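You operate a simulated robot arm through the tools that you are given. There is no shell and no other tool.

You run a simulated robot arm. Do the job below in one go: nothing can be reset, and whatever is moved stays where it is left.

Task
Eject the grey disc from its mould and measure it in the gauge.
Fine: Switch the gauge on and close its yellow slide block on the disc; leave the lever down, the mould in its block and the other discs where they are.

Only the result counts: the job must be done as asked and must still hold three seconds after the hand-in. Knocking over, shifting, dropping, spilling or breaking anything else fails it.

Robot
A 7-joint arm with a three-finger gripper, fixed in place. Base frame: the origin is on the floor under the middle of its stand, x ahead of it, y to its left, z up; the work surface is at about z = 85. Units: cm, rad, N and s.
It reaches about 134.2 cm from its shoulder. Its first joint turns from -2.897 to 2.897 rad. Payload 2.69 kg.
The tool frame sits at the grasp point between the pads (the TCP): z along the fingers, y along the line on which they close. The tips reach 3 cm beyond it. The gripper opens to 12.8 cm; its body begins 11.7 cm behind the TCP.
Orientation is that of the tool frame in the base frame, as a unit quaternion [x, y, z, w]. With the fingers straight down and closing along the base's y, the tool's x points along the base's -x, its y along +y and its z along -z.

Tools
- The arm moves only by the tool play_rows. Its argument "rows" is a list of rows, each a list of 7 numbers: the finger opening in m, from 0 to 0.128, then the shift along the tool's x, y, z in units of 30 mm (1.0 is 30 mm), then the turn, a rotation vector about the tool's x, y, z in units of 8 degrees (1.0 is 8 degrees). In form: [[jaw, dx, dy, dz, wx, wy, wz], ...]. A call has 1 to 20 rows; each row shifts and turns the commanded pose from where the row before left it, along the tool's axes as they then stand. A call with a number of a shift or a turn outside -1 to 1 is refused whole. A row lasts 0.2 s, in which the tool goes at most 5 cm and 0.15 rad; a call with a longer step from one row to the next is refused whole, and so is a gripper value outside its range. A pose out of reach is approached as far as the arm can. The call stops where the force on the tool passes 40 N (or 10 N more than at its start, if that is more) or the arm is blocked; 0.2 s more then pass. Each finger travels about 12.7 cm/s and halts on what it meets, pressing with about 43 N; the grip force reading is that of the motor and also rises with nothing between the fingers. The clock runs only during rows and for 0.2 s after the last one: add rows that do not move to give the fingers time. The reply holds the time, the measured pose of the TCP, the force on the tool along the base axes, the opening and the grip force, in the units named above and with some noise, with the torque about the TCP (base axes, N m) and any sound that the robot's microphone picked up.
- Cameras (640 x 400 px; columns grow to the right, rows downward): "scene" is fixed at [40.31, 49.98, 140.71]; the picture's right is [0.97, 0.25, 0.00], its down [0.18, -0.70, -0.69] and it looks along [-0.17, 0.67, -0.73] (base axes); focal length 214 px, centre (320, 200). "wrist" rides on the gripper at [5.8, 5.4, -13.1] in the tool frame; the picture's right is [-0.68, 0.74, 0.00], its down [-0.62, -0.57, -0.55] and it looks along [-0.40, -0.37, 0.84] (tool axes); focal length 234 px, centre (320, 200). There is no depth. A picture from a camera that has moved, and an enlarged one, comes with that camera's place and axes in the base frame and with its lens. The place of the scene camera against the robot may be out by one fixed shift of up to 1.8 cm in any direction.
- snapshot(camera): a new picture of that camera. It takes no simulated time.
- raise_lower(by): moves the trunk up (or, below 0, down) by that many cm; the arm rides with it, the base frame stays. It gives what a move gives, with no picture.
- enlarge(camera, box): a new picture of the part [left, top, right, bottom] of that camera's present view, enlarged. It takes no simulated time.
- finish_job(): hands the job in; it is judged then, once.

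Places have to be worked out from the pictures, the camera data and where the tool is seen. Open the gripper and draw the arm clear of the work before you hand the job in, unless the task says otherwise.

The tools are called after "Request:" by a JSON object that holds its "name" and its "arguments". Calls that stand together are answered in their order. play_rows: Moves the arm, as the interface text tells. Its arguments: {"type":"object","properties":{"rows":{"type":"array","items":{"type":"array","items":{"type":"number"}}}},"required":["rows"]} The other tools are called the same way: raise_lower (by) moves the trunk up or down; snapshot (camera) takes a picture; enlarge (camera, box) takes an enlarged picture of a part of a camera's view; finish_job () hands the job in.

At the start:

```text
time: 0.0
tcp_pos: [21.84, 66.77, 118.76]
tcp_rot: [0.0, 1.0, 0.001, 0.0]
contact_force: [0.0, 0.0, -0.5]
wrist_torque: [0.01, -0.02, -0.01]
finger_gap: 12.81
grasp_force: 0.0
trunk travel left (down, up): [-20.0, 15.0]
```

scene: 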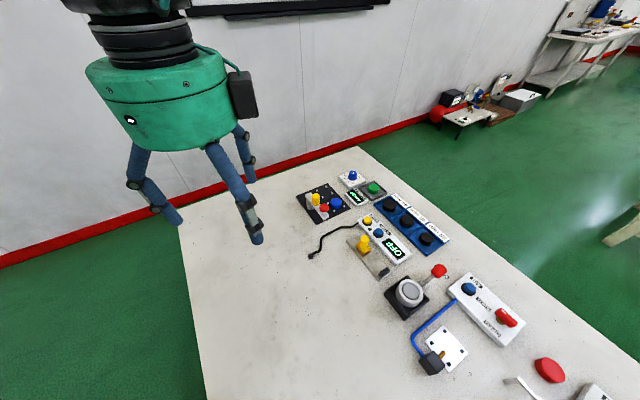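
wrist: 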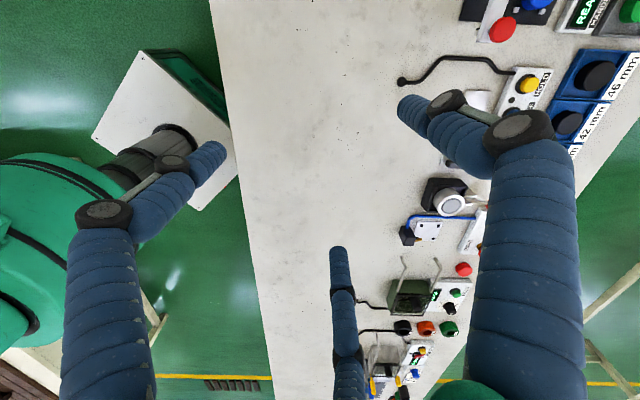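

The first pictures show the bench with several devices; I take enlarged views of the scene to identify the mould, lever and gauge.

Request:
{"name": "enlarge", "arguments": {"camera": "scene", "box": [290, 160, 450, 260]}}

Request:
{"name": "enlarge", "arguments": {"camera": "scene", "box": [370, 250, 530, 350]}}

Request:
{"name": "enlarge", "arguments": {"camera": "scene", "box": [400, 300, 560, 400]}}

```text
4.00 times, centred on (370, 210) of scene
camera zoom: at [40.31, 49.98, 140.71], right [0.97, 0.25, 0.0], down [0.18, -0.7, -0.69], along [-0.17, 0.67, -0.73], focal length 858 px, centre (120, 160)
```

zoom: 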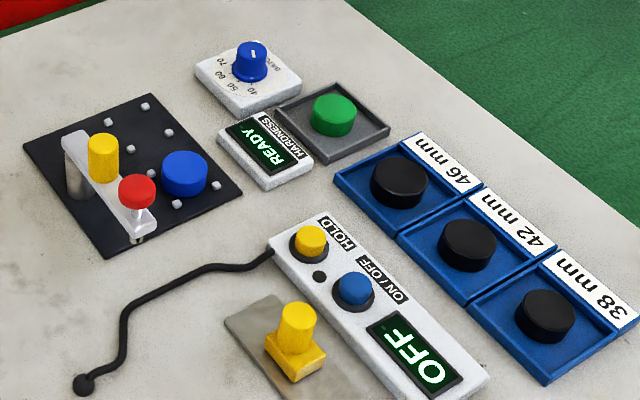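

```text
4.00 times, centred on (450, 300) of scene
camera zoom: at [40.31, 49.98, 140.71], right [0.97, 0.25, 0.0], down [0.18, -0.7, -0.69], along [-0.17, 0.67, -0.73], focal length 858 px, centre (-200, -200)
```

zoom: 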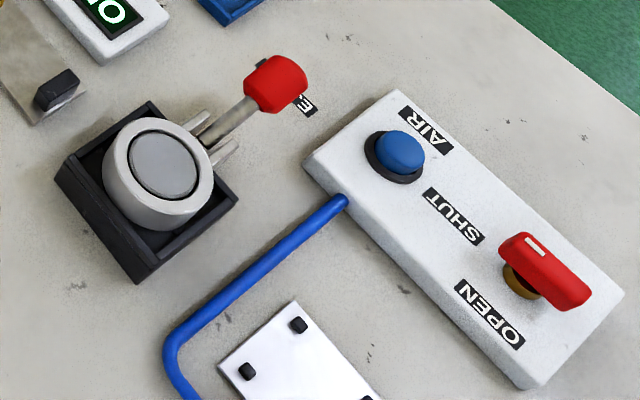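

```text
4.00 times, centred on (480, 350) of scene
camera zoom: at [40.31, 49.98, 140.71], right [0.97, 0.25, 0.0], down [0.18, -0.7, -0.69], along [-0.17, 0.67, -0.73], focal length 858 px, centre (-320, -400)
```

zoom: 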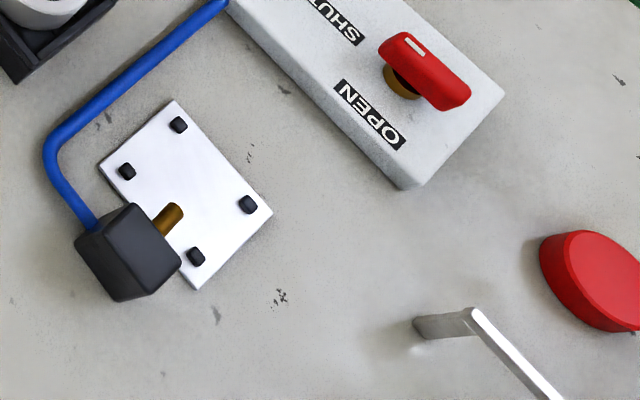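

The mould block with its grey disc and red-knobbed lever sits near (56, 74), and the gauge with the yellow slide near (44, 85). First I partly close the fingers in free air to learn how they move.

Request:
{"name": "play_rows", "arguments": {"rows": [[0.05, 0, 0, 0, 0, 0, 0], [0.05, 0, 0, 0, 0, 0, 0], [0.05, 0, 0, 0, 0, 0, 0], [0.05, 0, 0, 0, 0, 0, 0]]}}

Request:
{"name": "snapshot", "arguments": {"camera": "wrist"}}

Request:
{"name": "snapshot", "arguments": {"camera": "scene"}}

```text
time: 1.0
tcp_pos: [21.79, 66.83, 118.78]
tcp_rot: [0.0, 1.0, 0.0, 0.0]
contact_force: [0.1, -0.4, -0.7]
wrist_torque: [-0.01, 0.02, 0.02]
finger_gap: 4.96
grasp_force: 0.1
trunk travel left (down, up): [-20.0, 15.0]
```

```text
taken
camera wrist: at [15.95, 72.31, 131.77], right [0.68, 0.74, 0.0], down [0.62, -0.57, 0.55], along [0.4, -0.37, -0.84], focal length 234 px, centre (320, 200)
```

wrist: 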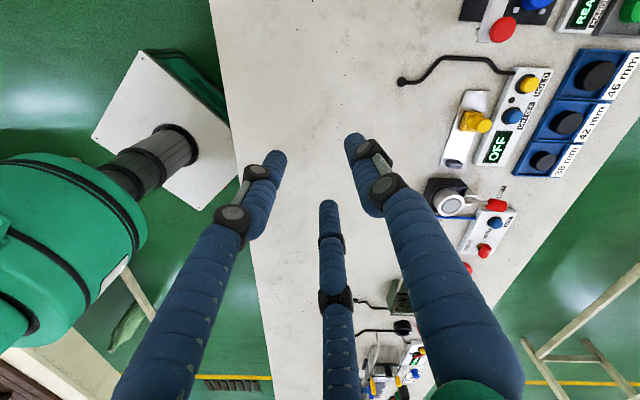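

```text
taken
```

scene: 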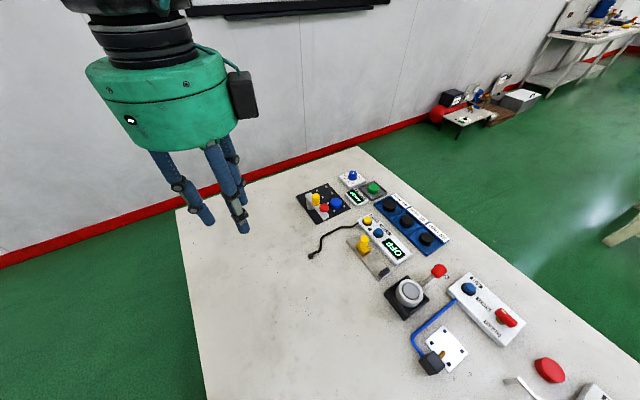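

The three fingers close radially toward the TCP like a centring chuck. Now I enlarge the wrist view of the mould and gauge for a second viewpoint.

Request:
{"name": "enlarge", "arguments": {"camera": "wrist", "box": [400, 60, 640, 210]}}

Request:
{"name": "enlarge", "arguments": {"camera": "wrist", "box": [420, 150, 540, 225]}}

```text
2.67 times, centred on (520, 135) of wrist
camera zoom: at [15.95, 72.31, 131.77], right [0.68, 0.74, 0.0], down [0.62, -0.57, 0.55], along [0.4, -0.37, -0.84], focal length 624 px, centre (-213, 373)
```

zoom: 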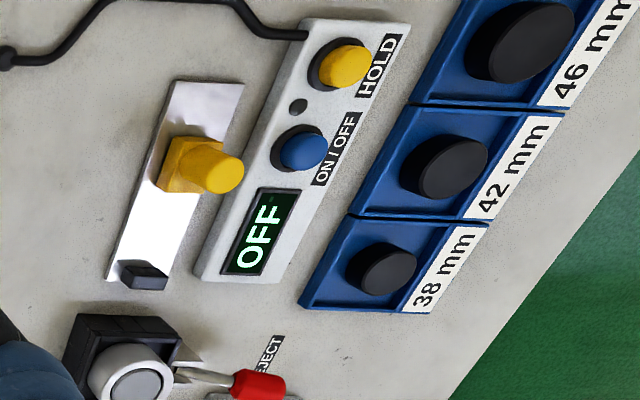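

```text
5.33 times, centred on (480, 188) of wrist
camera zoom: at [15.95, 72.31, 131.77], right [0.68, 0.74, 0.0], down [0.62, -0.57, 0.55], along [0.4, -0.37, -0.84], focal length 1249 px, centre (-533, 267)
```

zoom: 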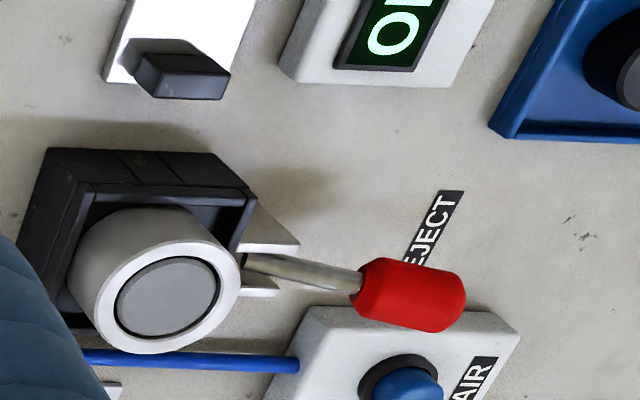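

EJECT lever confirmed on the mould. I open the fingers and move above the area to view it with the wrist camera from a nearer, well-known pose.

Request:
{"name": "play_rows", "arguments": {"rows": [[0.128, -0.9, 0.6, 0.2, 0, 0, 0], [0.128, -0.9, 0.6, 0.2, 0, 0, 0], [0.128, -0.9, 0.6, 0.2, 0, 0, 0], [0.128, -0.9, 0.6, 0.2, 0, 0, 0], [0.128, -0.9, 0.6, 0.2, 0, 0, 0], [0.128, -0.9, 0.6, 0.2, 0, 0, 0], [0.128, -0.9, 0.6, 0.2, 0, 0, 0], [0.128, -0.9, 0.6, 0.2, 0, 0, 0], [0.128, -0.9, 0.6, 0.2, 0, 0, 0], [0.128, 0, 0, 0, 0, 0, 0]]}}

Request:
{"name": "snapshot", "arguments": {"camera": "wrist"}}

Request:
{"name": "snapshot", "arguments": {"camera": "scene"}}

```text
time: 3.2
tcp_pos: [46.43, 83.02, 113.22]
tcp_rot: [0.0, 1.0, 0.0, 0.0]
contact_force: [0.2, -0.4, -0.3]
wrist_torque: [-0.04, 0.08, 0.02]
finger_gap: 12.78
grasp_force: 0.0
trunk travel left (down, up): [-20.0, 15.0]
```

```text
taken
camera wrist: at [40.42, 88.6, 126.26], right [0.68, 0.74, 0.0], down [0.62, -0.57, 0.55], along [0.4, -0.37, -0.84], focal length 234 px, centre (320, 200)
```

wrist: 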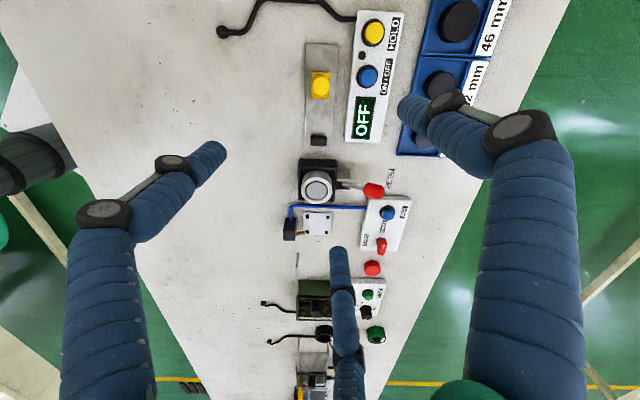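

```text
taken
```

scene: 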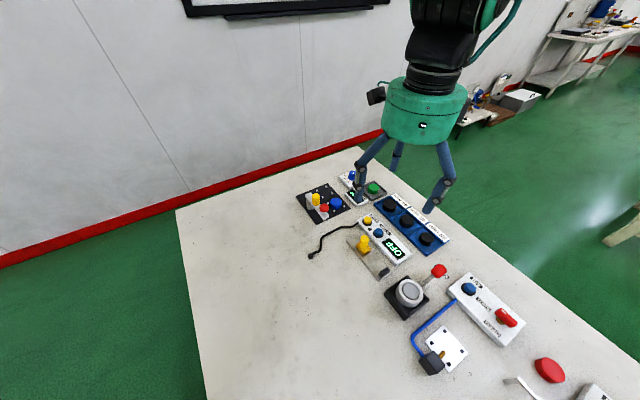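

The devices are now well visible between the fingers; I enlarge the wrist view to measure pixel positions.

Request:
{"name": "enlarge", "arguments": {"camera": "wrist", "box": [270, 0, 430, 100]}}

Request:
{"name": "enlarge", "arguments": {"camera": "wrist", "box": [270, 130, 430, 230]}}

Request:
{"name": "enlarge", "arguments": {"camera": "wrist", "box": [270, 60, 430, 160]}}

```text
4.00 times, centred on (350, 50) of wrist
camera zoom: at [40.42, 88.6, 126.26], right [0.68, 0.74, 0.0], down [0.62, -0.57, 0.55], along [0.4, -0.37, -0.84], focal length 937 px, centre (200, 800)
```

zoom: 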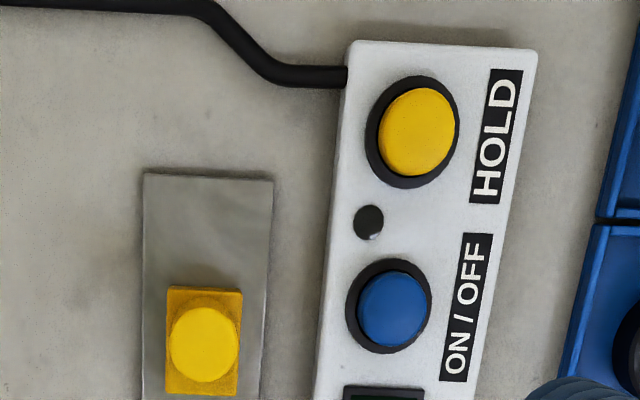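

```text
4.00 times, centred on (350, 180) of wrist
camera zoom: at [40.42, 88.6, 126.26], right [0.68, 0.74, 0.0], down [0.62, -0.57, 0.55], along [0.4, -0.37, -0.84], focal length 937 px, centre (200, 280)
```

zoom: 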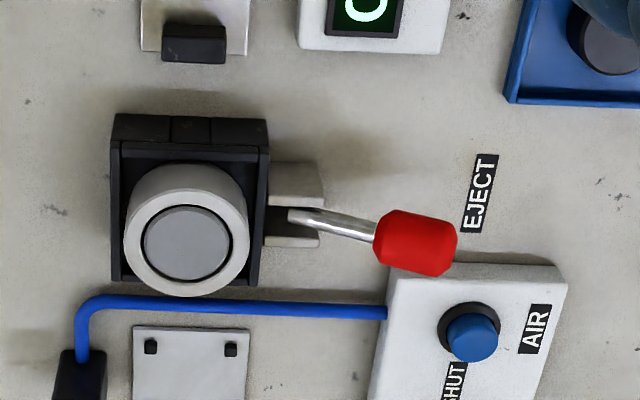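

```text
4.00 times, centred on (350, 110) of wrist
camera zoom: at [40.42, 88.6, 126.26], right [0.68, 0.74, 0.0], down [0.62, -0.57, 0.55], along [0.4, -0.37, -0.84], focal length 937 px, centre (200, 560)
```

zoom: 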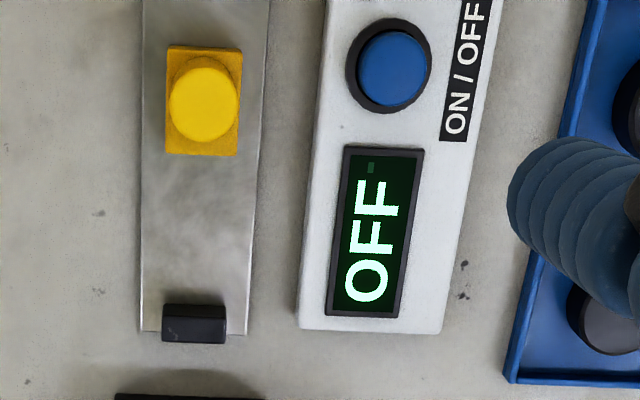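

Triangulating: disc top in the mould ≈ (55.6, 73.75, 90.55), lever knob centre ≈ (62.9, 81.05, 89.9), gauge slide knob top ≈ (43.6, 85.7, 90.6), ON/OFF button top ≈ (47.8, 91.2, 87.5). I close the fingers and hover above the lever knob.

Request:
{"name": "play_rows", "arguments": {"rows": [[0.0, -0.686, -0.083, 0.6, 0, 0, 0], [0.0, -0.686, -0.083, 0.6, 0, 0, 0], [0.0, -0.686, -0.083, 0.6, 0, 0, 0], [0.0, -0.686, -0.083, 0.6, 0, 0, 0], [0.0, -0.686, -0.083, 0.6, 0, 0, 0], [0.0, -0.686, -0.083, 0.6, 0, 0, 0], [0.0, -0.686, -0.083, 0.6, 0, 0, 0], [0.0, -0.686, -0.083, 0.6, 0, 0, 0], [0.0, 0, 0, 0, 0, 0, 0], [0.0, 0, 0, 0, 0, 0, 0]]}}

Request:
{"name": "snapshot", "arguments": {"camera": "wrist"}}

Request:
{"name": "enlarge", "arguments": {"camera": "scene", "box": [370, 200, 530, 300]}}

```text
time: 5.4
tcp_pos: [62.66, 81.02, 99.15]
tcp_rot: [0.0, 1.0, 0.0, 0.001]
contact_force: [0.2, -0.2, 1.4]
wrist_torque: [0.01, -0.04, 0.03]
finger_gap: 0.2
grasp_force: 31.8
trunk travel left (down, up): [-20.0, 15.0]
```

```text
taken
camera wrist: at [56.71, 86.55, 112.03], right [0.68, 0.74, 0.0], down [0.62, -0.57, 0.55], along [0.4, -0.37, -0.84], focal length 234 px, centre (320, 200)
```

wrist: 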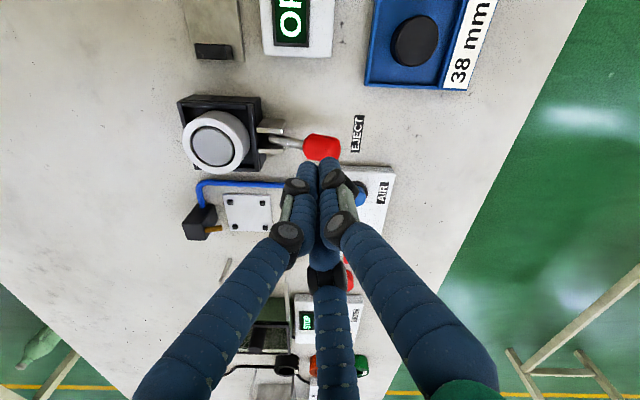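

```text
4.00 times, centred on (450, 250) of scene
camera zoom: at [40.31, 49.98, 140.71], right [0.97, 0.25, 0.0], down [0.18, -0.7, -0.69], along [-0.17, 0.67, -0.73], focal length 858 px, centre (-200, 0)
```

zoom: 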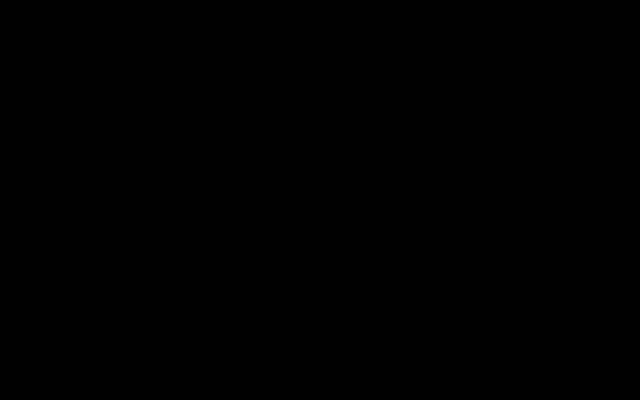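

The closed fingertips are centred over the red knob (tips at z≈96). I descend and press the lever down in small steps.

Request:
{"name": "play_rows", "arguments": {"rows": [[0.0, -0.05, 0.02, 0.5, 0, 0, 0], [0.0, 0, 0, 0.5, 0, 0, 0], [0.0, 0, 0, 0.4, 0, 0, 0], [0.0, 0, 0, 0.1, 0, 0, 0], [0.0, 0, 0, 0.1, 0, 0, 0], [0.0, 0, 0, 0.1, 0, 0, 0], [0.0, 0, 0, 0.1, 0, 0, 0], [0.0, 0, 0, 0.1, 0, 0, 0], [0.0, 0, 0, 0.1, 0, 0, 0], [0.0, 0, 0, 0.1, 0, 0, 0], [0.0, 0, 0, 0.1, 0, 0, 0]]}}

Request:
{"name": "snapshot", "arguments": {"camera": "wrist"}}

Request:
{"name": "snapshot", "arguments": {"camera": "scene"}}

```text
time: 7.8
tcp_pos: [62.87, 81.1, 92.4]
tcp_rot: [-0.001, 1.0, 0.001, 0.0]
contact_force: [0.5, 1.1, -0.1]
wrist_torque: [-0.01, 0.03, -0.01]
finger_gap: 0.2
grasp_force: 31.4
trunk travel left (down, up): [-20.0, 15.0]
```

```text
taken
camera wrist: at [56.9, 86.57, 105.36], right [0.68, 0.74, 0.0], down [0.62, -0.57, 0.55], along [0.4, -0.37, -0.84], focal length 234 px, centre (320, 200)
```

wrist: 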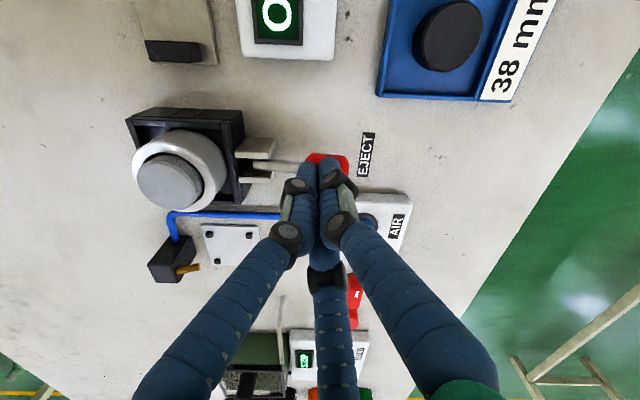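

```text
taken
```

scene: 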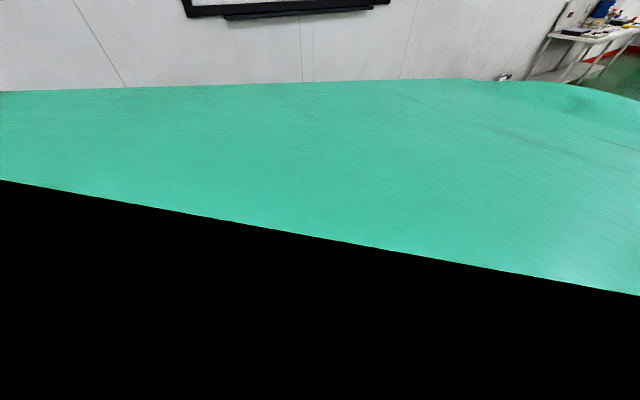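

The lever is going down and the disc has started to rise out of the mould, with little force. I continue pressing in small steps.

Request:
{"name": "play_rows", "arguments": {"rows": [[0.0, 0, 0, 0.1, 0, 0, 0], [0.0, 0, 0, 0.1, 0, 0, 0], [0.0, 0, 0, 0.1, 0, 0, 0], [0.0, 0, 0, 0.1, 0, 0, 0], [0.0, 0, 0, 0.1, 0, 0, 0]]}}

Request:
{"name": "enlarge", "arguments": {"camera": "wrist", "box": [80, 80, 400, 280]}}

```text
time: 9.0
tcp_pos: [62.83, 81.02, 91.48]
tcp_rot: [0.0, 1.0, 0.002, 0.001]
contact_force: [-4.1, -5.5, 30.1]
wrist_torque: [-0.35, 0.14, -0.08]
finger_gap: 0.21
grasp_force: 31.7
trunk travel left (down, up): [-20.0, 15.0]
```

```text
2.00 times, centred on (240, 180) of wrist
camera zoom: at [56.84, 86.51, 104.46], right [0.68, 0.74, 0.01], down [0.61, -0.57, 0.55], along [0.41, -0.37, -0.84], focal length 468 px, centre (480, 240)
```

zoom: 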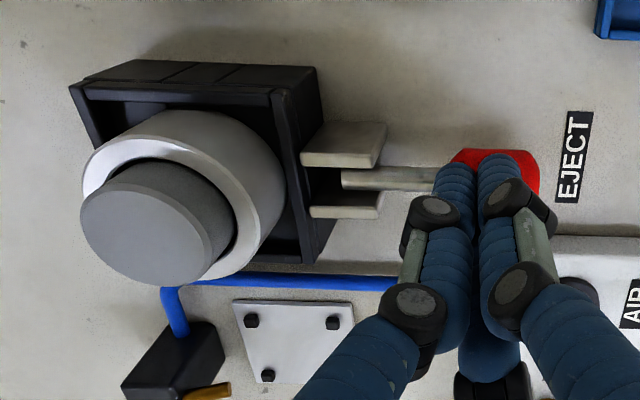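

Force reached 30 N at z=91.48, so the lever is at its stop and the disc stands proud. I lift off and check that the lever stays down.

Request:
{"name": "play_rows", "arguments": {"rows": [[0.0, 0, 0, -0.1, 0, 0, 0], [0.0, 0, 0, -0.2, 0, 0, 0], [0.0, 0, 0, -0.5, 0, 0, 0], [0.0, 0, 0, -0.8, 0, 0, 0], [0.0, 0, 0, -0.8, 0, 0, 0], [0.0, 0, 0, -0.8, 0, 0, 0], [0.0, 0, 0, -0.5, 0, 0, 0], [0.0, 0, 0, 0, 0, 0, 0]]}}

Request:
{"name": "snapshot", "arguments": {"camera": "wrist"}}

Request:
{"name": "enlarge", "arguments": {"camera": "wrist", "box": [160, 60, 400, 210]}}

```text
time: 10.8
tcp_pos: [62.88, 81.05, 102.03]
tcp_rot: [0.001, 1.0, 0.0, 0.0]
contact_force: [-0.7, 0.7, 0.0]
wrist_torque: [0.02, -0.02, 0.05]
finger_gap: 0.23
grasp_force: 31.4
trunk travel left (down, up): [-20.0, 15.0]
```

```text
taken
camera wrist: at [56.86, 86.57, 115.0], right [0.68, 0.74, 0.0], down [0.62, -0.57, 0.55], along [0.4, -0.37, -0.84], focal length 234 px, centre (320, 200)
```

wrist: 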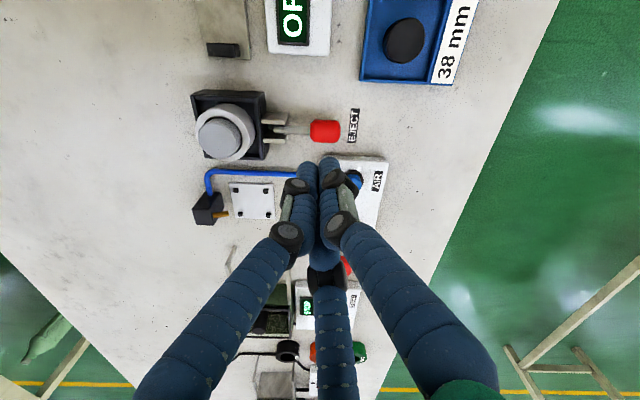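

```text
2.67 times, centred on (280, 135) of wrist
camera zoom: at [56.86, 86.57, 115.0], right [0.68, 0.74, 0.0], down [0.62, -0.57, 0.55], along [0.4, -0.37, -0.84], focal length 624 px, centre (427, 373)
```

zoom: 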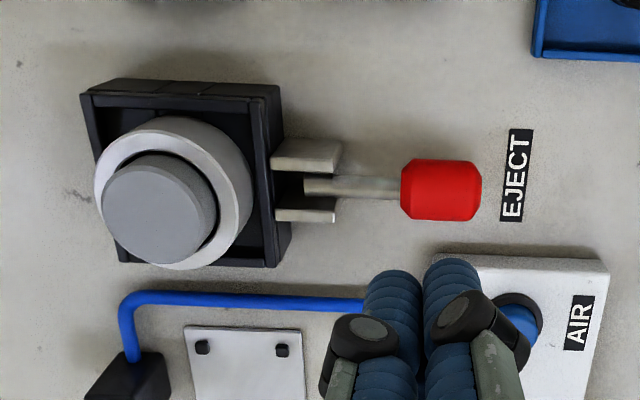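

The lever stays down and the disc now stands about 1.5 cm above the mould rim (top ≈ z 92). I yaw the hand 45° (so one finger will later face the slide), open to about 8 cm and hover over the disc at (55.6, 73.75).

Request:
{"name": "play_rows", "arguments": {"rows": [[0.08, 0, 0, 0, 0, 0, -0.9375], [0.08, 0, 0, 0, 0, 0, -0.9375], [0.08, 0, 0, 0, 0, 0, -0.9375], [0.08, 0, 0, 0, 0, 0, -0.9375], [0.08, 0, 0, 0, 0, 0, -0.9375], [0.08, 0, 0, 0, 0, 0, -0.9375], [0.08, 0.8, 0, 0, 0, 0, 0], [0.08, 0.8, 0, 0, 0, 0, 0], [0.08, 0.8, 0, 0, 0, 0, 0], [0.08, 0.8, 0, 0, 0, 0, 0], [0.08, 0.237, 0, 0, 0, 0, 0], [0.08, 0, 0, 0, 0, 0, 0]]}}

Request:
{"name": "snapshot", "arguments": {"camera": "wrist"}}

Request:
{"name": "snapshot", "arguments": {"camera": "scene"}}

```text
time: 13.4
tcp_pos: [55.57, 73.73, 101.91]
tcp_rot: [-0.383, 0.924, 0.001, 0.0]
contact_force: [1.0, -0.8, -1.2]
wrist_torque: [-0.01, 0.01, -0.04]
finger_gap: 8.02
grasp_force: 0.0
trunk travel left (down, up): [-20.0, 15.0]
```

```text
taken
camera wrist: at [47.47, 73.63, 114.96], right [-0.04, 1.0, 0.0], down [0.84, 0.04, 0.55], along [0.55, 0.02, -0.84], focal length 234 px, centre (320, 200)
```

wrist: 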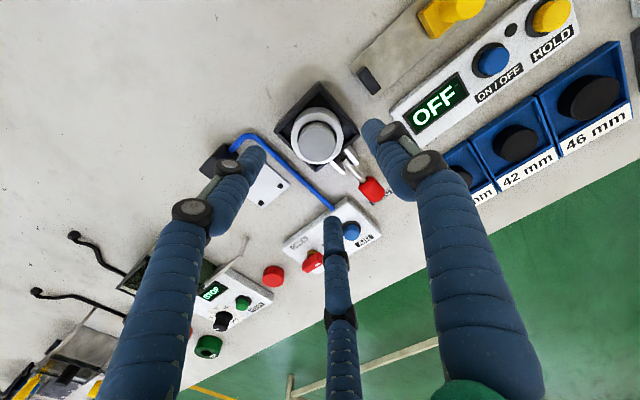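

```text
taken
```

scene: 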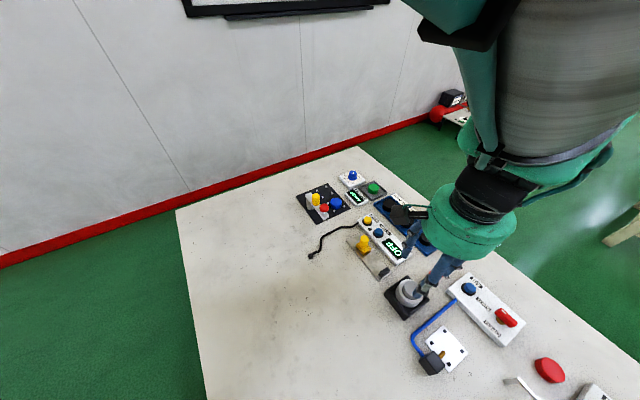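

Good view of the mould between the fingers; enlarging to measure disc centre and heights.

Request:
{"name": "enlarge", "arguments": {"camera": "wrist", "box": [260, 70, 388, 150]}}

Request:
{"name": "enlarge", "arguments": {"camera": "scene", "box": [340, 230, 500, 330]}}

```text
5.00 times, centred on (324, 110) of wrist
camera zoom: at [47.47, 73.63, 114.96], right [-0.04, 1.0, 0.0], down [0.84, 0.04, 0.55], along [0.55, 0.02, -0.84], focal length 1171 px, centre (300, 650)
```

zoom: 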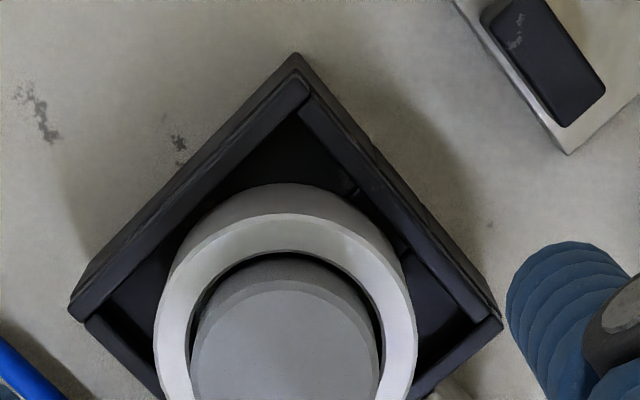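

```text
4.00 times, centred on (420, 280) of scene
camera zoom: at [40.31, 49.98, 140.71], right [0.97, 0.25, 0.0], down [0.18, -0.7, -0.69], along [-0.17, 0.67, -0.73], focal length 858 px, centre (-80, -120)
```

zoom: 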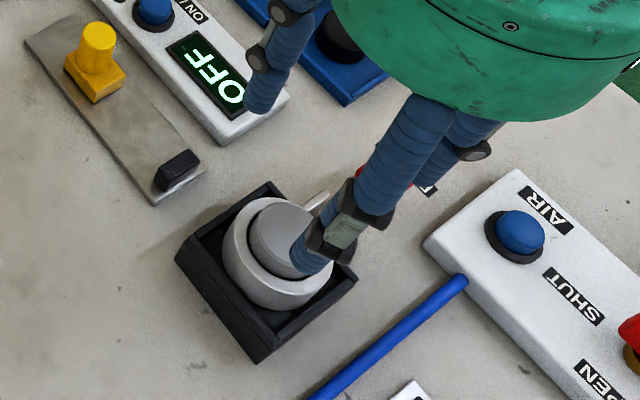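

I shift the enlarged window lower to see the whole mould and disc.

Request:
{"name": "enlarge", "arguments": {"camera": "wrist", "box": [264, 95, 376, 165]}}

```text
5.71 times, centred on (320, 130) of wrist
camera zoom: at [47.47, 73.63, 114.96], right [-0.04, 1.0, 0.0], down [0.84, 0.04, 0.55], along [0.55, 0.02, -0.84], focal length 1338 px, centre (320, 600)
```

zoom: 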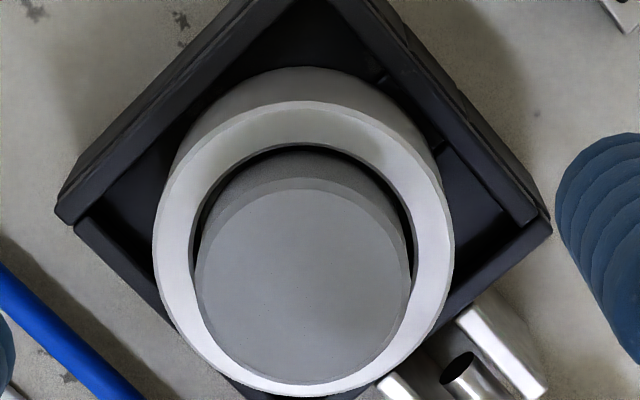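

Disc centre ≈ (55.6, 73.68), disc top ≈ z 92.1, rim ≈ z 90.4. I lower with open fingers to TCP z≈93.75 so the tips are just above the rim.

Request:
{"name": "play_rows", "arguments": {"rows": [[0.08, 0, 0, 0.8, 0, 0, 0], [0.08, 0, 0, 0.8, 0, 0, 0], [0.08, 0, 0, 0.6, 0, 0, 0], [0.08, 0, 0, 0.3, 0, 0, 0], [0.08, 0, 0, 0.22, 0, 0, 0], [0.08, 0, 0, 0, 0, 0, 0]]}}

Request:
{"name": "snapshot", "arguments": {"camera": "wrist"}}

Request:
{"name": "enlarge", "arguments": {"camera": "scene", "box": [370, 250, 466, 310]}}

Request:
{"name": "enlarge", "arguments": {"camera": "wrist", "box": [224, 80, 416, 200]}}

```text
time: 14.8
tcp_pos: [55.54, 73.78, 93.88]
tcp_rot: [-0.383, 0.924, 0.0, 0.0]
contact_force: [0.1, -0.3, -0.2]
wrist_torque: [-0.05, 0.04, 0.02]
finger_gap: 8.01
grasp_force: 0.0
trunk travel left (down, up): [-20.0, 15.0]
```

```text
taken
camera wrist: at [47.52, 73.59, 106.83], right [-0.04, 1.0, 0.0], down [0.84, 0.04, 0.55], along [0.55, 0.02, -0.84], focal length 234 px, centre (320, 200)
```

wrist: 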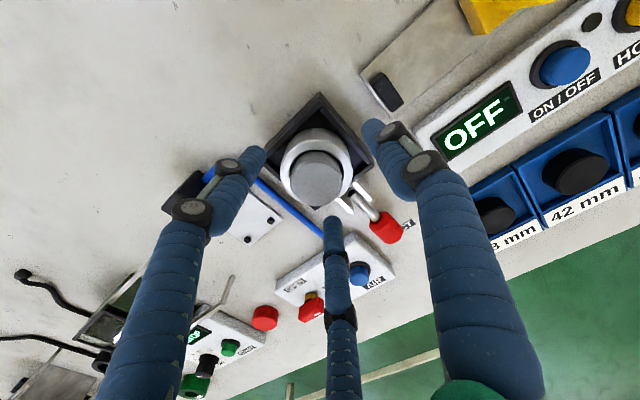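

```text
6.67 times, centred on (418, 280) of scene
camera zoom: at [40.31, 49.98, 140.71], right [0.97, 0.25, 0.0], down [0.18, -0.7, -0.69], along [-0.17, 0.67, -0.73], focal length 1430 px, centre (-333, -333)
```

zoom: 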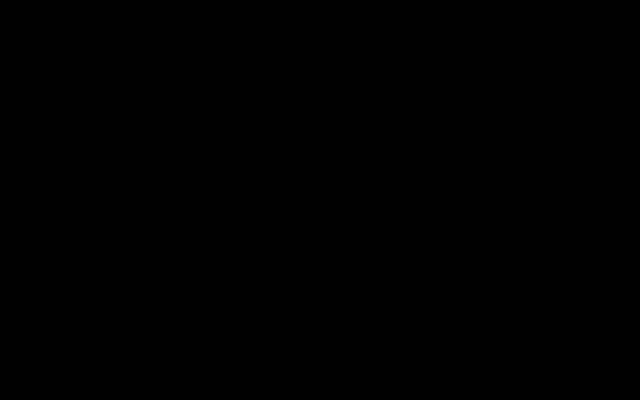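

```text
3.33 times, centred on (320, 140) of wrist
camera zoom: at [47.52, 73.59, 106.83], right [-0.04, 1.0, 0.0], down [0.84, 0.04, 0.55], along [0.55, 0.02, -0.84], focal length 781 px, centre (320, 400)
```

zoom: 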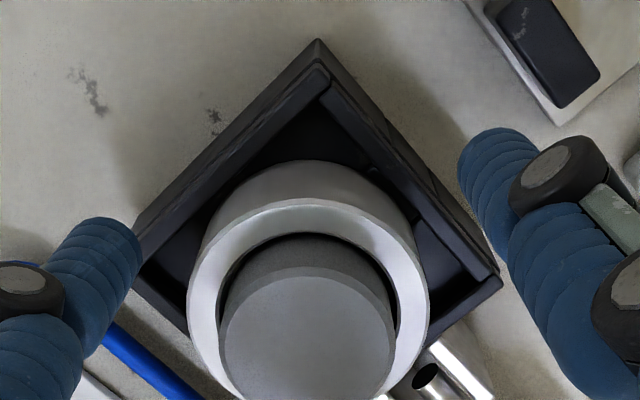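

The fingers straddle the mould. I take one more enlargement to refine disc and rim heights from this closer pose before closing.

Request:
{"name": "enlarge", "arguments": {"camera": "wrist", "box": [248, 122, 392, 212]}}

```text
4.44 times, centred on (320, 167) of wrist
camera zoom: at [47.52, 73.59, 106.83], right [-0.04, 1.0, 0.0], down [0.84, 0.04, 0.55], along [0.55, 0.02, -0.84], focal length 1041 px, centre (320, 347)
```

zoom: 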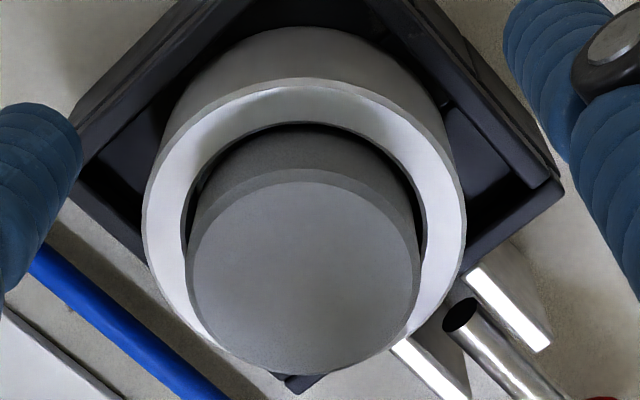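

Refined disc centre (55.64, 73.65), top z≈92.13, diameter ≈3.8 cm. I apply a ~1 mm correction and close the fingers onto the disc.

Request:
{"name": "play_rows", "arguments": {"rows": [[0.08, 0, -0.04, 0.03, 0, 0, 0], [0.06, 0, 0, 0, 0, 0, 0], [0.05, 0, 0, 0, 0, 0, 0], [0.042, 0, 0, 0, 0, 0, 0], [0.03, 0, 0, 0, 0, 0, 0], [0.03, 0, 0, 0, 0, 0, 0], [0.03, 0, 0, 0, 0, 0, 0]]}}

Request:
{"name": "enlarge", "arguments": {"camera": "wrist", "box": [224, 100, 416, 220]}}

```text
time: 16.4
tcp_pos: [55.65, 73.57, 93.74]
tcp_rot: [-0.383, 0.924, -0.001, 0.0]
contact_force: [2.1, -0.2, 1.6]
wrist_torque: [-0.02, -0.06, -0.01]
finger_gap: 5.55
grasp_force: 18.8
trunk travel left (down, up): [-20.0, 15.0]
```

```text
3.33 times, centred on (320, 160) of wrist
camera zoom: at [47.59, 73.5, 106.75], right [-0.04, 1.0, 0.0], down [0.84, 0.04, 0.55], along [0.55, 0.02, -0.84], focal length 781 px, centre (320, 333)
```

zoom: 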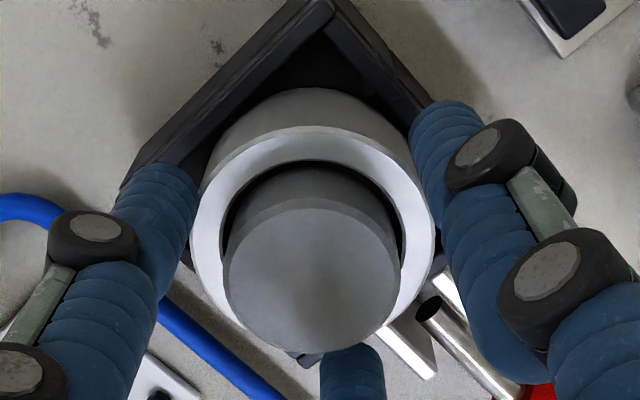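

The fingers stopped at 5.55 cm — that is the mould's outer rim, so the tips are slightly too low. I open again, raise 3 mm and retry.

Request:
{"name": "play_rows", "arguments": {"rows": [[0.07, 0, 0, 0, 0, 0, 0], [0.07, 0, 0, 0, 0, 0, 0], [0.07, 0, 0, -0.1, 0, 0, 0], [0.07, 0, 0, 0, 0, 0, 0], [0.055, 0, 0, 0, 0, 0, 0], [0.048, 0, 0, 0, 0, 0, 0], [0.048, 0, 0, 0, 0, 0, 0]]}}

Request:
{"name": "enlarge", "arguments": {"camera": "wrist", "box": [224, 100, 416, 220]}}

```text
time: 18.0
tcp_pos: [55.62, 73.68, 93.97]
tcp_rot: [-0.383, 0.924, 0.0, -0.001]
contact_force: [0.1, -0.4, 0.7]
wrist_torque: [-0.05, -0.03, 0.01]
finger_gap: 4.81
grasp_force: 0.0
trunk travel left (down, up): [-20.0, 15.0]
```

```text
3.33 times, centred on (320, 160) of wrist
camera zoom: at [47.59, 73.51, 107.03], right [-0.04, 1.0, 0.0], down [0.84, 0.04, 0.55], along [0.55, 0.02, -0.84], focal length 781 px, centre (320, 333)
```

zoom: 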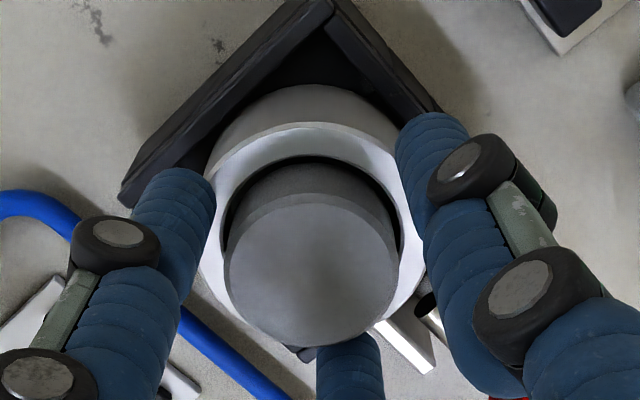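

At TCP z≈94.0 the fingers pass over the rim freely (4.81 cm, no force). Now I close onto the disc itself.

Request:
{"name": "play_rows", "arguments": {"rows": [[0.042, 0, 0, 0, 0, 0, 0], [0.036, 0, 0, 0, 0, 0, 0], [0.03, 0, 0, 0, 0, 0, 0], [0.03, 0, 0, 0, 0, 0, 0], [0.03, 0, 0, 0, 0, 0, 0]]}}

Request:
{"name": "enlarge", "arguments": {"camera": "wrist", "box": [224, 100, 416, 220]}}

```text
time: 19.2
tcp_pos: [55.51, 73.71, 94.06]
tcp_rot: [-0.382, 0.924, 0.0, 0.001]
contact_force: [-0.6, -0.4, 0.2]
wrist_torque: [0.01, -0.03, 0.02]
finger_gap: 3.92
grasp_force: 6.6
trunk travel left (down, up): [-20.0, 15.0]
```

```text
3.33 times, centred on (320, 160) of wrist
camera zoom: at [47.59, 73.51, 107.02], right [-0.04, 1.0, 0.0], down [0.84, 0.04, 0.55], along [0.55, 0.02, -0.84], focal length 781 px, centre (320, 333)
```

zoom: 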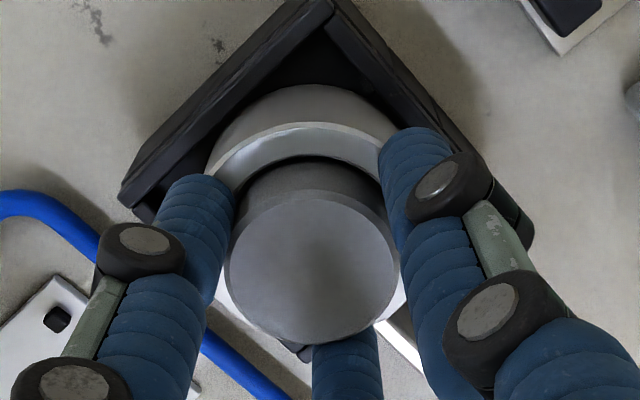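

The fingers met the disc at 3.92 cm. I hold still for a moment so the grip force builds up.

Request:
{"name": "play_rows", "arguments": {"rows": [[0.02, 0, 0, 0, 0, 0, 0], [0.02, 0, 0, 0, 0, 0, 0], [0.02, 0, 0, 0, 0, 0, 0]]}}

```text
time: 20.0
tcp_pos: [55.65, 73.68, 94.13]
tcp_rot: [-0.383, 0.924, 0.0, 0.001]
contact_force: [-0.7, 0.2, -0.4]
wrist_torque: [-0.02, -0.01, -0.01]
finger_gap: 3.79
grasp_force: 14.0
trunk travel left (down, up): [-20.0, 15.0]
```

Grip is building (14 N, 3.79 cm). I command a bit more closure and watch whether gap and force settle.

Request:
{"name": "play_rows", "arguments": {"rows": [[0.01, 0, 0, 0, 0, 0, 0], [0.01, 0, 0, 0, 0, 0, 0], [0.01, 0, 0, 0, 0, 0, 0], [0.01, 0, 0, 0, 0, 0, 0]]}}

Request:
{"name": "enlarge", "arguments": {"camera": "wrist", "box": [224, 100, 416, 220]}}

```text
time: 21.0
tcp_pos: [55.57, 73.8, 94.01]
tcp_rot: [-0.383, 0.924, -0.001, 0.0]
contact_force: [-0.9, -0.5, 0.8]
wrist_torque: [0.01, 0.02, 0.0]
finger_gap: 3.75
grasp_force: 21.4
trunk travel left (down, up): [-20.0, 15.0]
```

```text
3.33 times, centred on (320, 160) of wrist
camera zoom: at [47.59, 73.51, 107.02], right [-0.04, 1.0, 0.0], down [0.84, 0.04, 0.55], along [0.55, 0.02, -0.84], focal length 781 px, centre (320, 333)
```

zoom: 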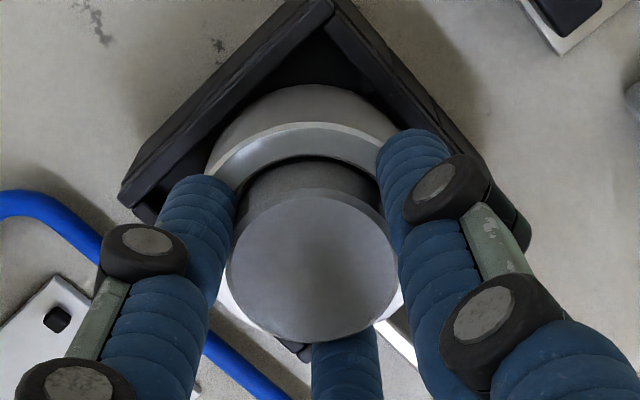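

Force follows the closing command (21 N, gap 3.75 cm), a firm hold. I lift slowly by about 2 cm with full closure command and look.

Request:
{"name": "play_rows", "arguments": {"rows": [[0.0, 0, 0, 0, 0, 0, 0], [0.0, 0, 0, 0, 0, 0, 0], [0.0, 0, 0, -0.05, 0, 0, 0], [0.0, 0, 0, -0.1, 0, 0, 0], [0.0, 0, 0, -0.15, 0, 0, 0], [0.0, 0, 0, -0.2, 0, 0, 0], [0.0, 0, 0, -0.2, 0, 0, 0], [0.0, 0, 0, -0.2, 0, 0, 0], [0.0, 0, 0, 0, 0, 0, 0]]}}

Request:
{"name": "enlarge", "arguments": {"camera": "wrist", "box": [224, 100, 416, 220]}}

Request:
{"name": "snapshot", "arguments": {"camera": "scene"}}

```text
time: 23.0
tcp_pos: [55.68, 73.71, 96.63]
tcp_rot: [-0.383, 0.924, 0.0, 0.0]
contact_force: [0.3, -0.2, -0.4]
wrist_torque: [0.0, -0.01, 0.01]
finger_gap: 3.63
grasp_force: 42.6
trunk travel left (down, up): [-20.0, 15.0]
```

```text
3.33 times, centred on (320, 160) of wrist
camera zoom: at [47.58, 73.5, 109.72], right [-0.04, 1.0, 0.0], down [0.84, 0.04, 0.55], along [0.55, 0.02, -0.84], focal length 781 px, centre (320, 333)
```

zoom: 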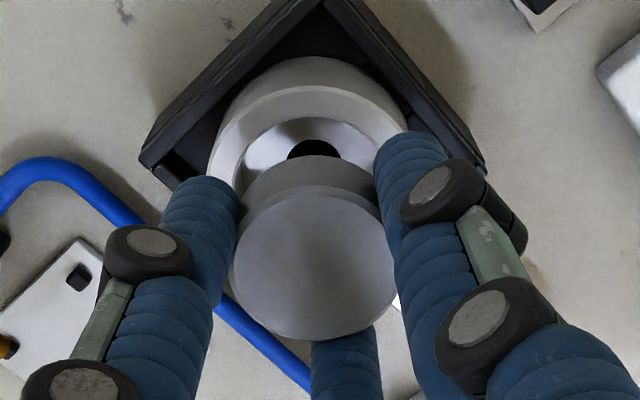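

```text
taken
```

scene: 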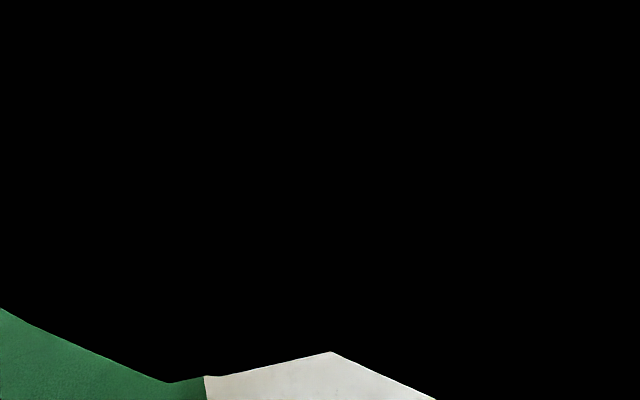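

The disc is out (≈3.9 cm dia., ≈1.7 cm thick, bottom about 0.6 cm below the fingertips) and the mould stayed in its block. I raise it and move to a spot where the wrist camera sees the gauge.

Request:
{"name": "play_rows", "arguments": {"rows": [[0.0, 0, 0, -0.4, 0, 0, 0], [0.0, 0, 0, -0.7, 0, 0, 0], [0.0, 0, 0, -0.7, 0, 0, 0], [0.0, 0, 0, -0.5, 0, 0, 0], [0.0, -0.22, 0.6, 0, 0, 0, 0], [0.0, -0.22, 0.6, 0, 0, 0, 0], [0.0, -0.22, 0.6, 0, 0, 0, 0], [0.0, -0.22, 0.6, 0, 0, 0, 0], [0.0, -0.22, 0.6, 0, 0, 0, 0], [0.0, -0.22, 0.53, 0, 0, 0, 0], [0.0, 0, 0, 0, 0, 0, 0]]}}

Request:
{"name": "snapshot", "arguments": {"camera": "wrist"}}

Request:
{"name": "enlarge", "arguments": {"camera": "wrist", "box": [224, 20, 416, 140]}}

Request:
{"name": "snapshot", "arguments": {"camera": "scene"}}

```text
time: 25.4
tcp_pos: [50.78, 83.98, 103.57]
tcp_rot: [-0.383, 0.924, 0.0, 0.001]
contact_force: [-1.1, -0.5, -0.4]
wrist_torque: [0.0, -0.02, -0.02]
finger_gap: 3.61
grasp_force: 42.7
trunk travel left (down, up): [-20.0, 15.0]
```

```text
taken
camera wrist: at [42.84, 83.77, 116.62], right [-0.04, 1.0, 0.0], down [0.84, 0.04, 0.55], along [0.55, 0.02, -0.84], focal length 234 px, centre (320, 200)
```

wrist: 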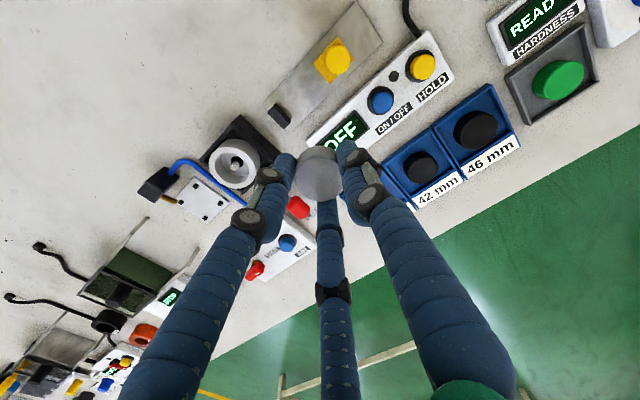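

```text
3.33 times, centred on (320, 80) of wrist
camera zoom: at [42.84, 83.77, 116.62], right [-0.04, 1.0, 0.0], down [0.84, 0.04, 0.55], along [0.55, 0.02, -0.84], focal length 781 px, centre (320, 600)
```

zoom: 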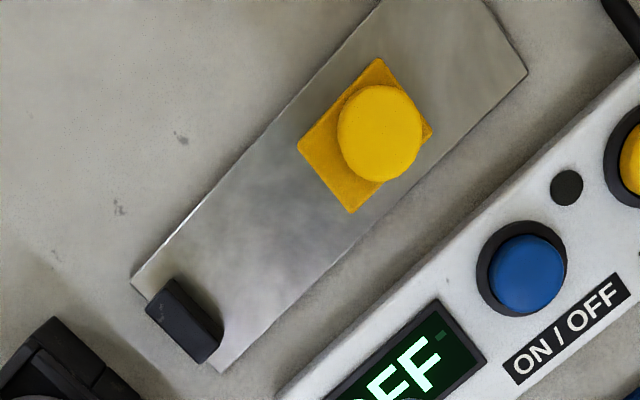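

```text
taken
```

scene: 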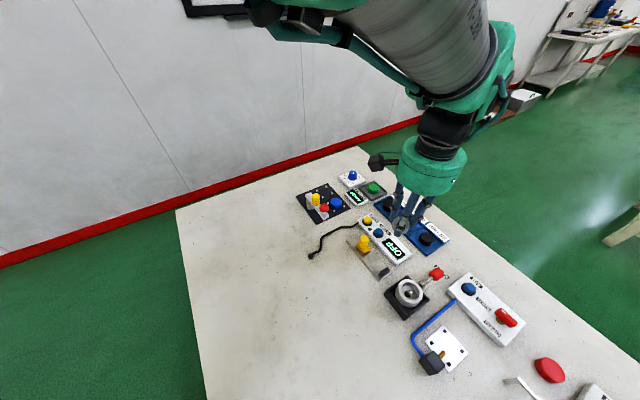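

Gauge is clear of the hand in this view. I enlarge the stop and slide block to measure the gap and centreline accurately.

Request:
{"name": "enlarge", "arguments": {"camera": "wrist", "box": [260, 95, 308, 125]}}

Request:
{"name": "enlarge", "arguments": {"camera": "wrist", "box": [308, 32, 356, 88]}}

```text
13.33 times, centred on (284, 110) of wrist
camera zoom: at [42.84, 83.77, 116.62], right [-0.04, 1.0, 0.0], down [0.84, 0.04, 0.55], along [0.55, 0.02, -0.84], focal length 3122 px, centre (800, 1400)
```

zoom: 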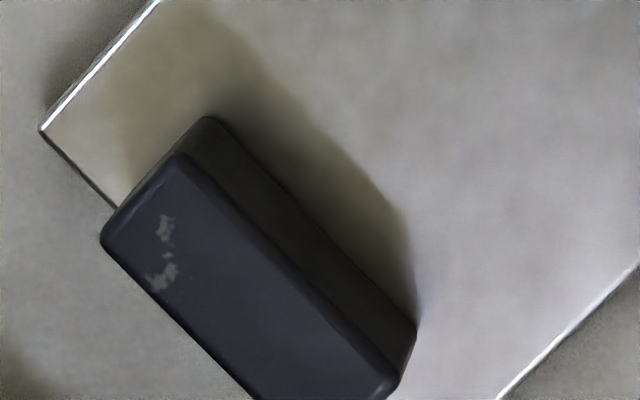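

```text
7.14 times, centred on (332, 60) of wrist
camera zoom: at [42.84, 83.77, 116.62], right [-0.04, 1.0, 0.0], down [0.84, 0.04, 0.55], along [0.55, 0.02, -0.84], focal length 1673 px, centre (234, 1200)
```

zoom: 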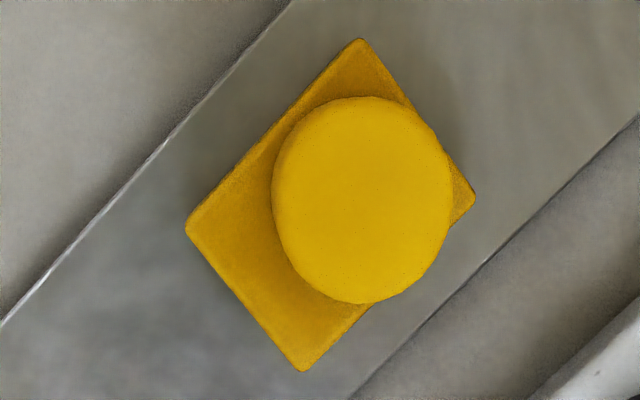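

Measured: stop face midpoint ≈ (49.86, 79.38), slide front ≈ (45.3, 84.05), so the gap is ≈6.5 cm for a 3.9 cm disc. Before descending I check the finger shape against the slide knob in the scene view.

Request:
{"name": "enlarge", "arguments": {"camera": "scene", "box": [360, 130, 488, 260]}}

Request:
{"name": "enlarge", "arguments": {"camera": "wrist", "box": [220, 120, 420, 300]}}

```text
3.08 times, centred on (424, 195) of scene
camera zoom: at [40.31, 49.98, 140.71], right [0.97, 0.25, 0.0], down [0.18, -0.7, -0.69], along [-0.17, 0.67, -0.73], focal length 660 px, centre (0, 215)
```

zoom: 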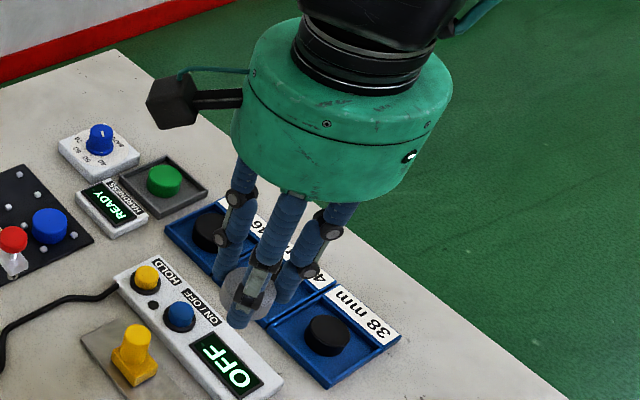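

```text
2.22 times, centred on (320, 210) of wrist
camera zoom: at [42.84, 83.77, 116.62], right [-0.04, 1.0, 0.0], down [0.84, 0.04, 0.55], along [0.55, 0.02, -0.84], focal length 520 px, centre (320, 178)
```

zoom: 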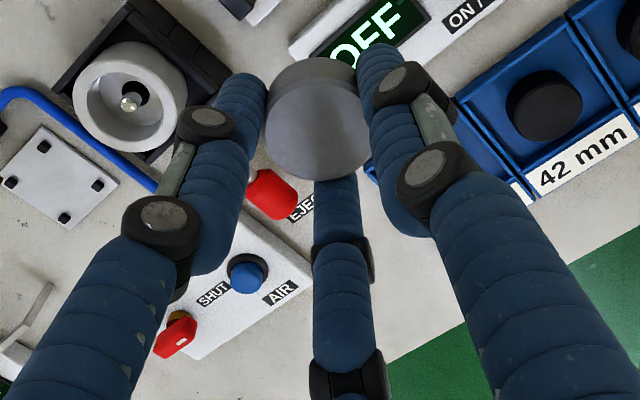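

The finger knuckles stay within ~4.3 cm of the disc axis, so the gap suffices with the disc close to the stop. I move over (48.2, 81.04) and descend to TCP z≈93 for a check.

Request:
{"name": "play_rows", "arguments": {"rows": [[0.0, 0.65, -0.045, 0, 0, 0, 0], [0.0, 0.656, -0.045, 0, 0, 0, 0], [0.0, 0, 0, 0.6, 0, 0, 0], [0.0, 0, 0, 0.7, 0, 0, 0], [0.0, 0, 0, 0.7, 0, 0, 0], [0.0, 0, 0, 0.7, 0, 0, 0], [0.0, 0, 0, 0.7, 0, 0, 0], [0.0, 0, 0, 0.1, 0, 0, 0], [0.0, 0, 0, 0, 0, 0, 0]]}}

Request:
{"name": "snapshot", "arguments": {"camera": "wrist"}}

Request:
{"name": "enlarge", "arguments": {"camera": "wrist", "box": [224, 60, 416, 180]}}

Request:
{"name": "snapshot", "arguments": {"camera": "scene"}}

```text
time: 27.4
tcp_pos: [48.4, 81.01, 93.06]
tcp_rot: [-0.383, 0.924, 0.0, 0.0]
contact_force: [0.3, -0.7, 0.5]
wrist_torque: [-0.02, 0.0, 0.02]
finger_gap: 3.62
grasp_force: 42.9
trunk travel left (down, up): [-20.0, 15.0]
```

```text
taken
camera wrist: at [40.34, 80.79, 106.13], right [-0.04, 1.0, 0.0], down [0.84, 0.04, 0.55], along [0.55, 0.02, -0.84], focal length 234 px, centre (320, 200)
```

wrist: 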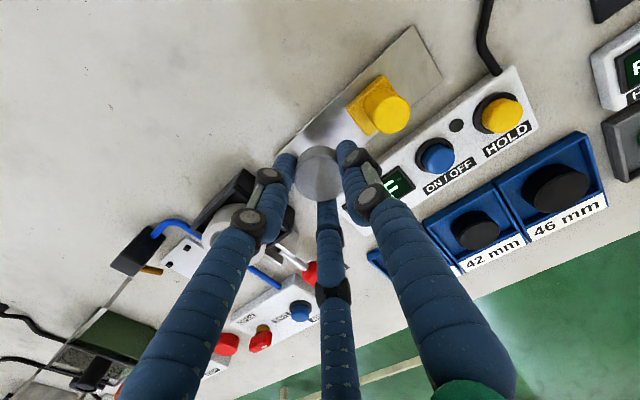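

```text
3.33 times, centred on (320, 120) of wrist
camera zoom: at [40.34, 80.79, 106.13], right [-0.04, 1.0, 0.0], down [0.84, 0.04, 0.55], along [0.55, 0.02, -0.84], focal length 781 px, centre (320, 467)
```

zoom: 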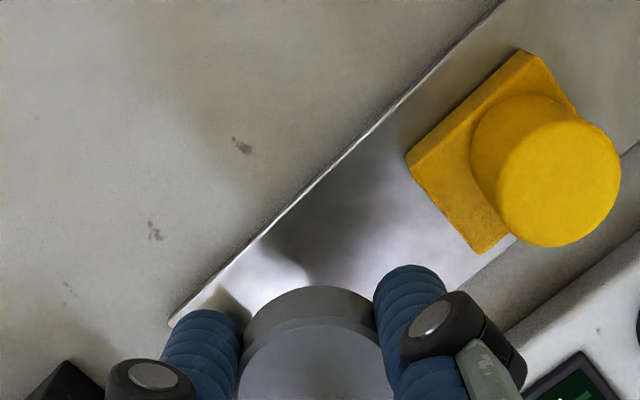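

```text
taken
```

scene: 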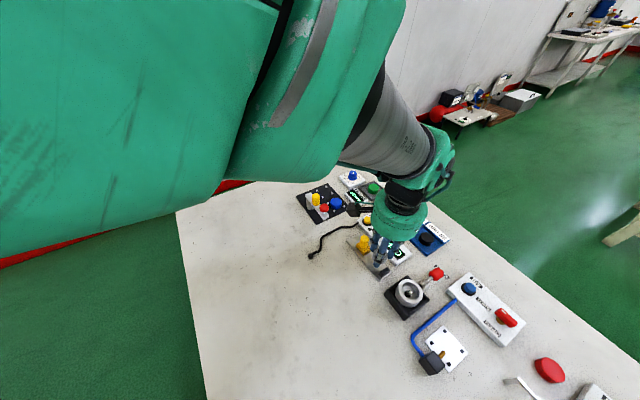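

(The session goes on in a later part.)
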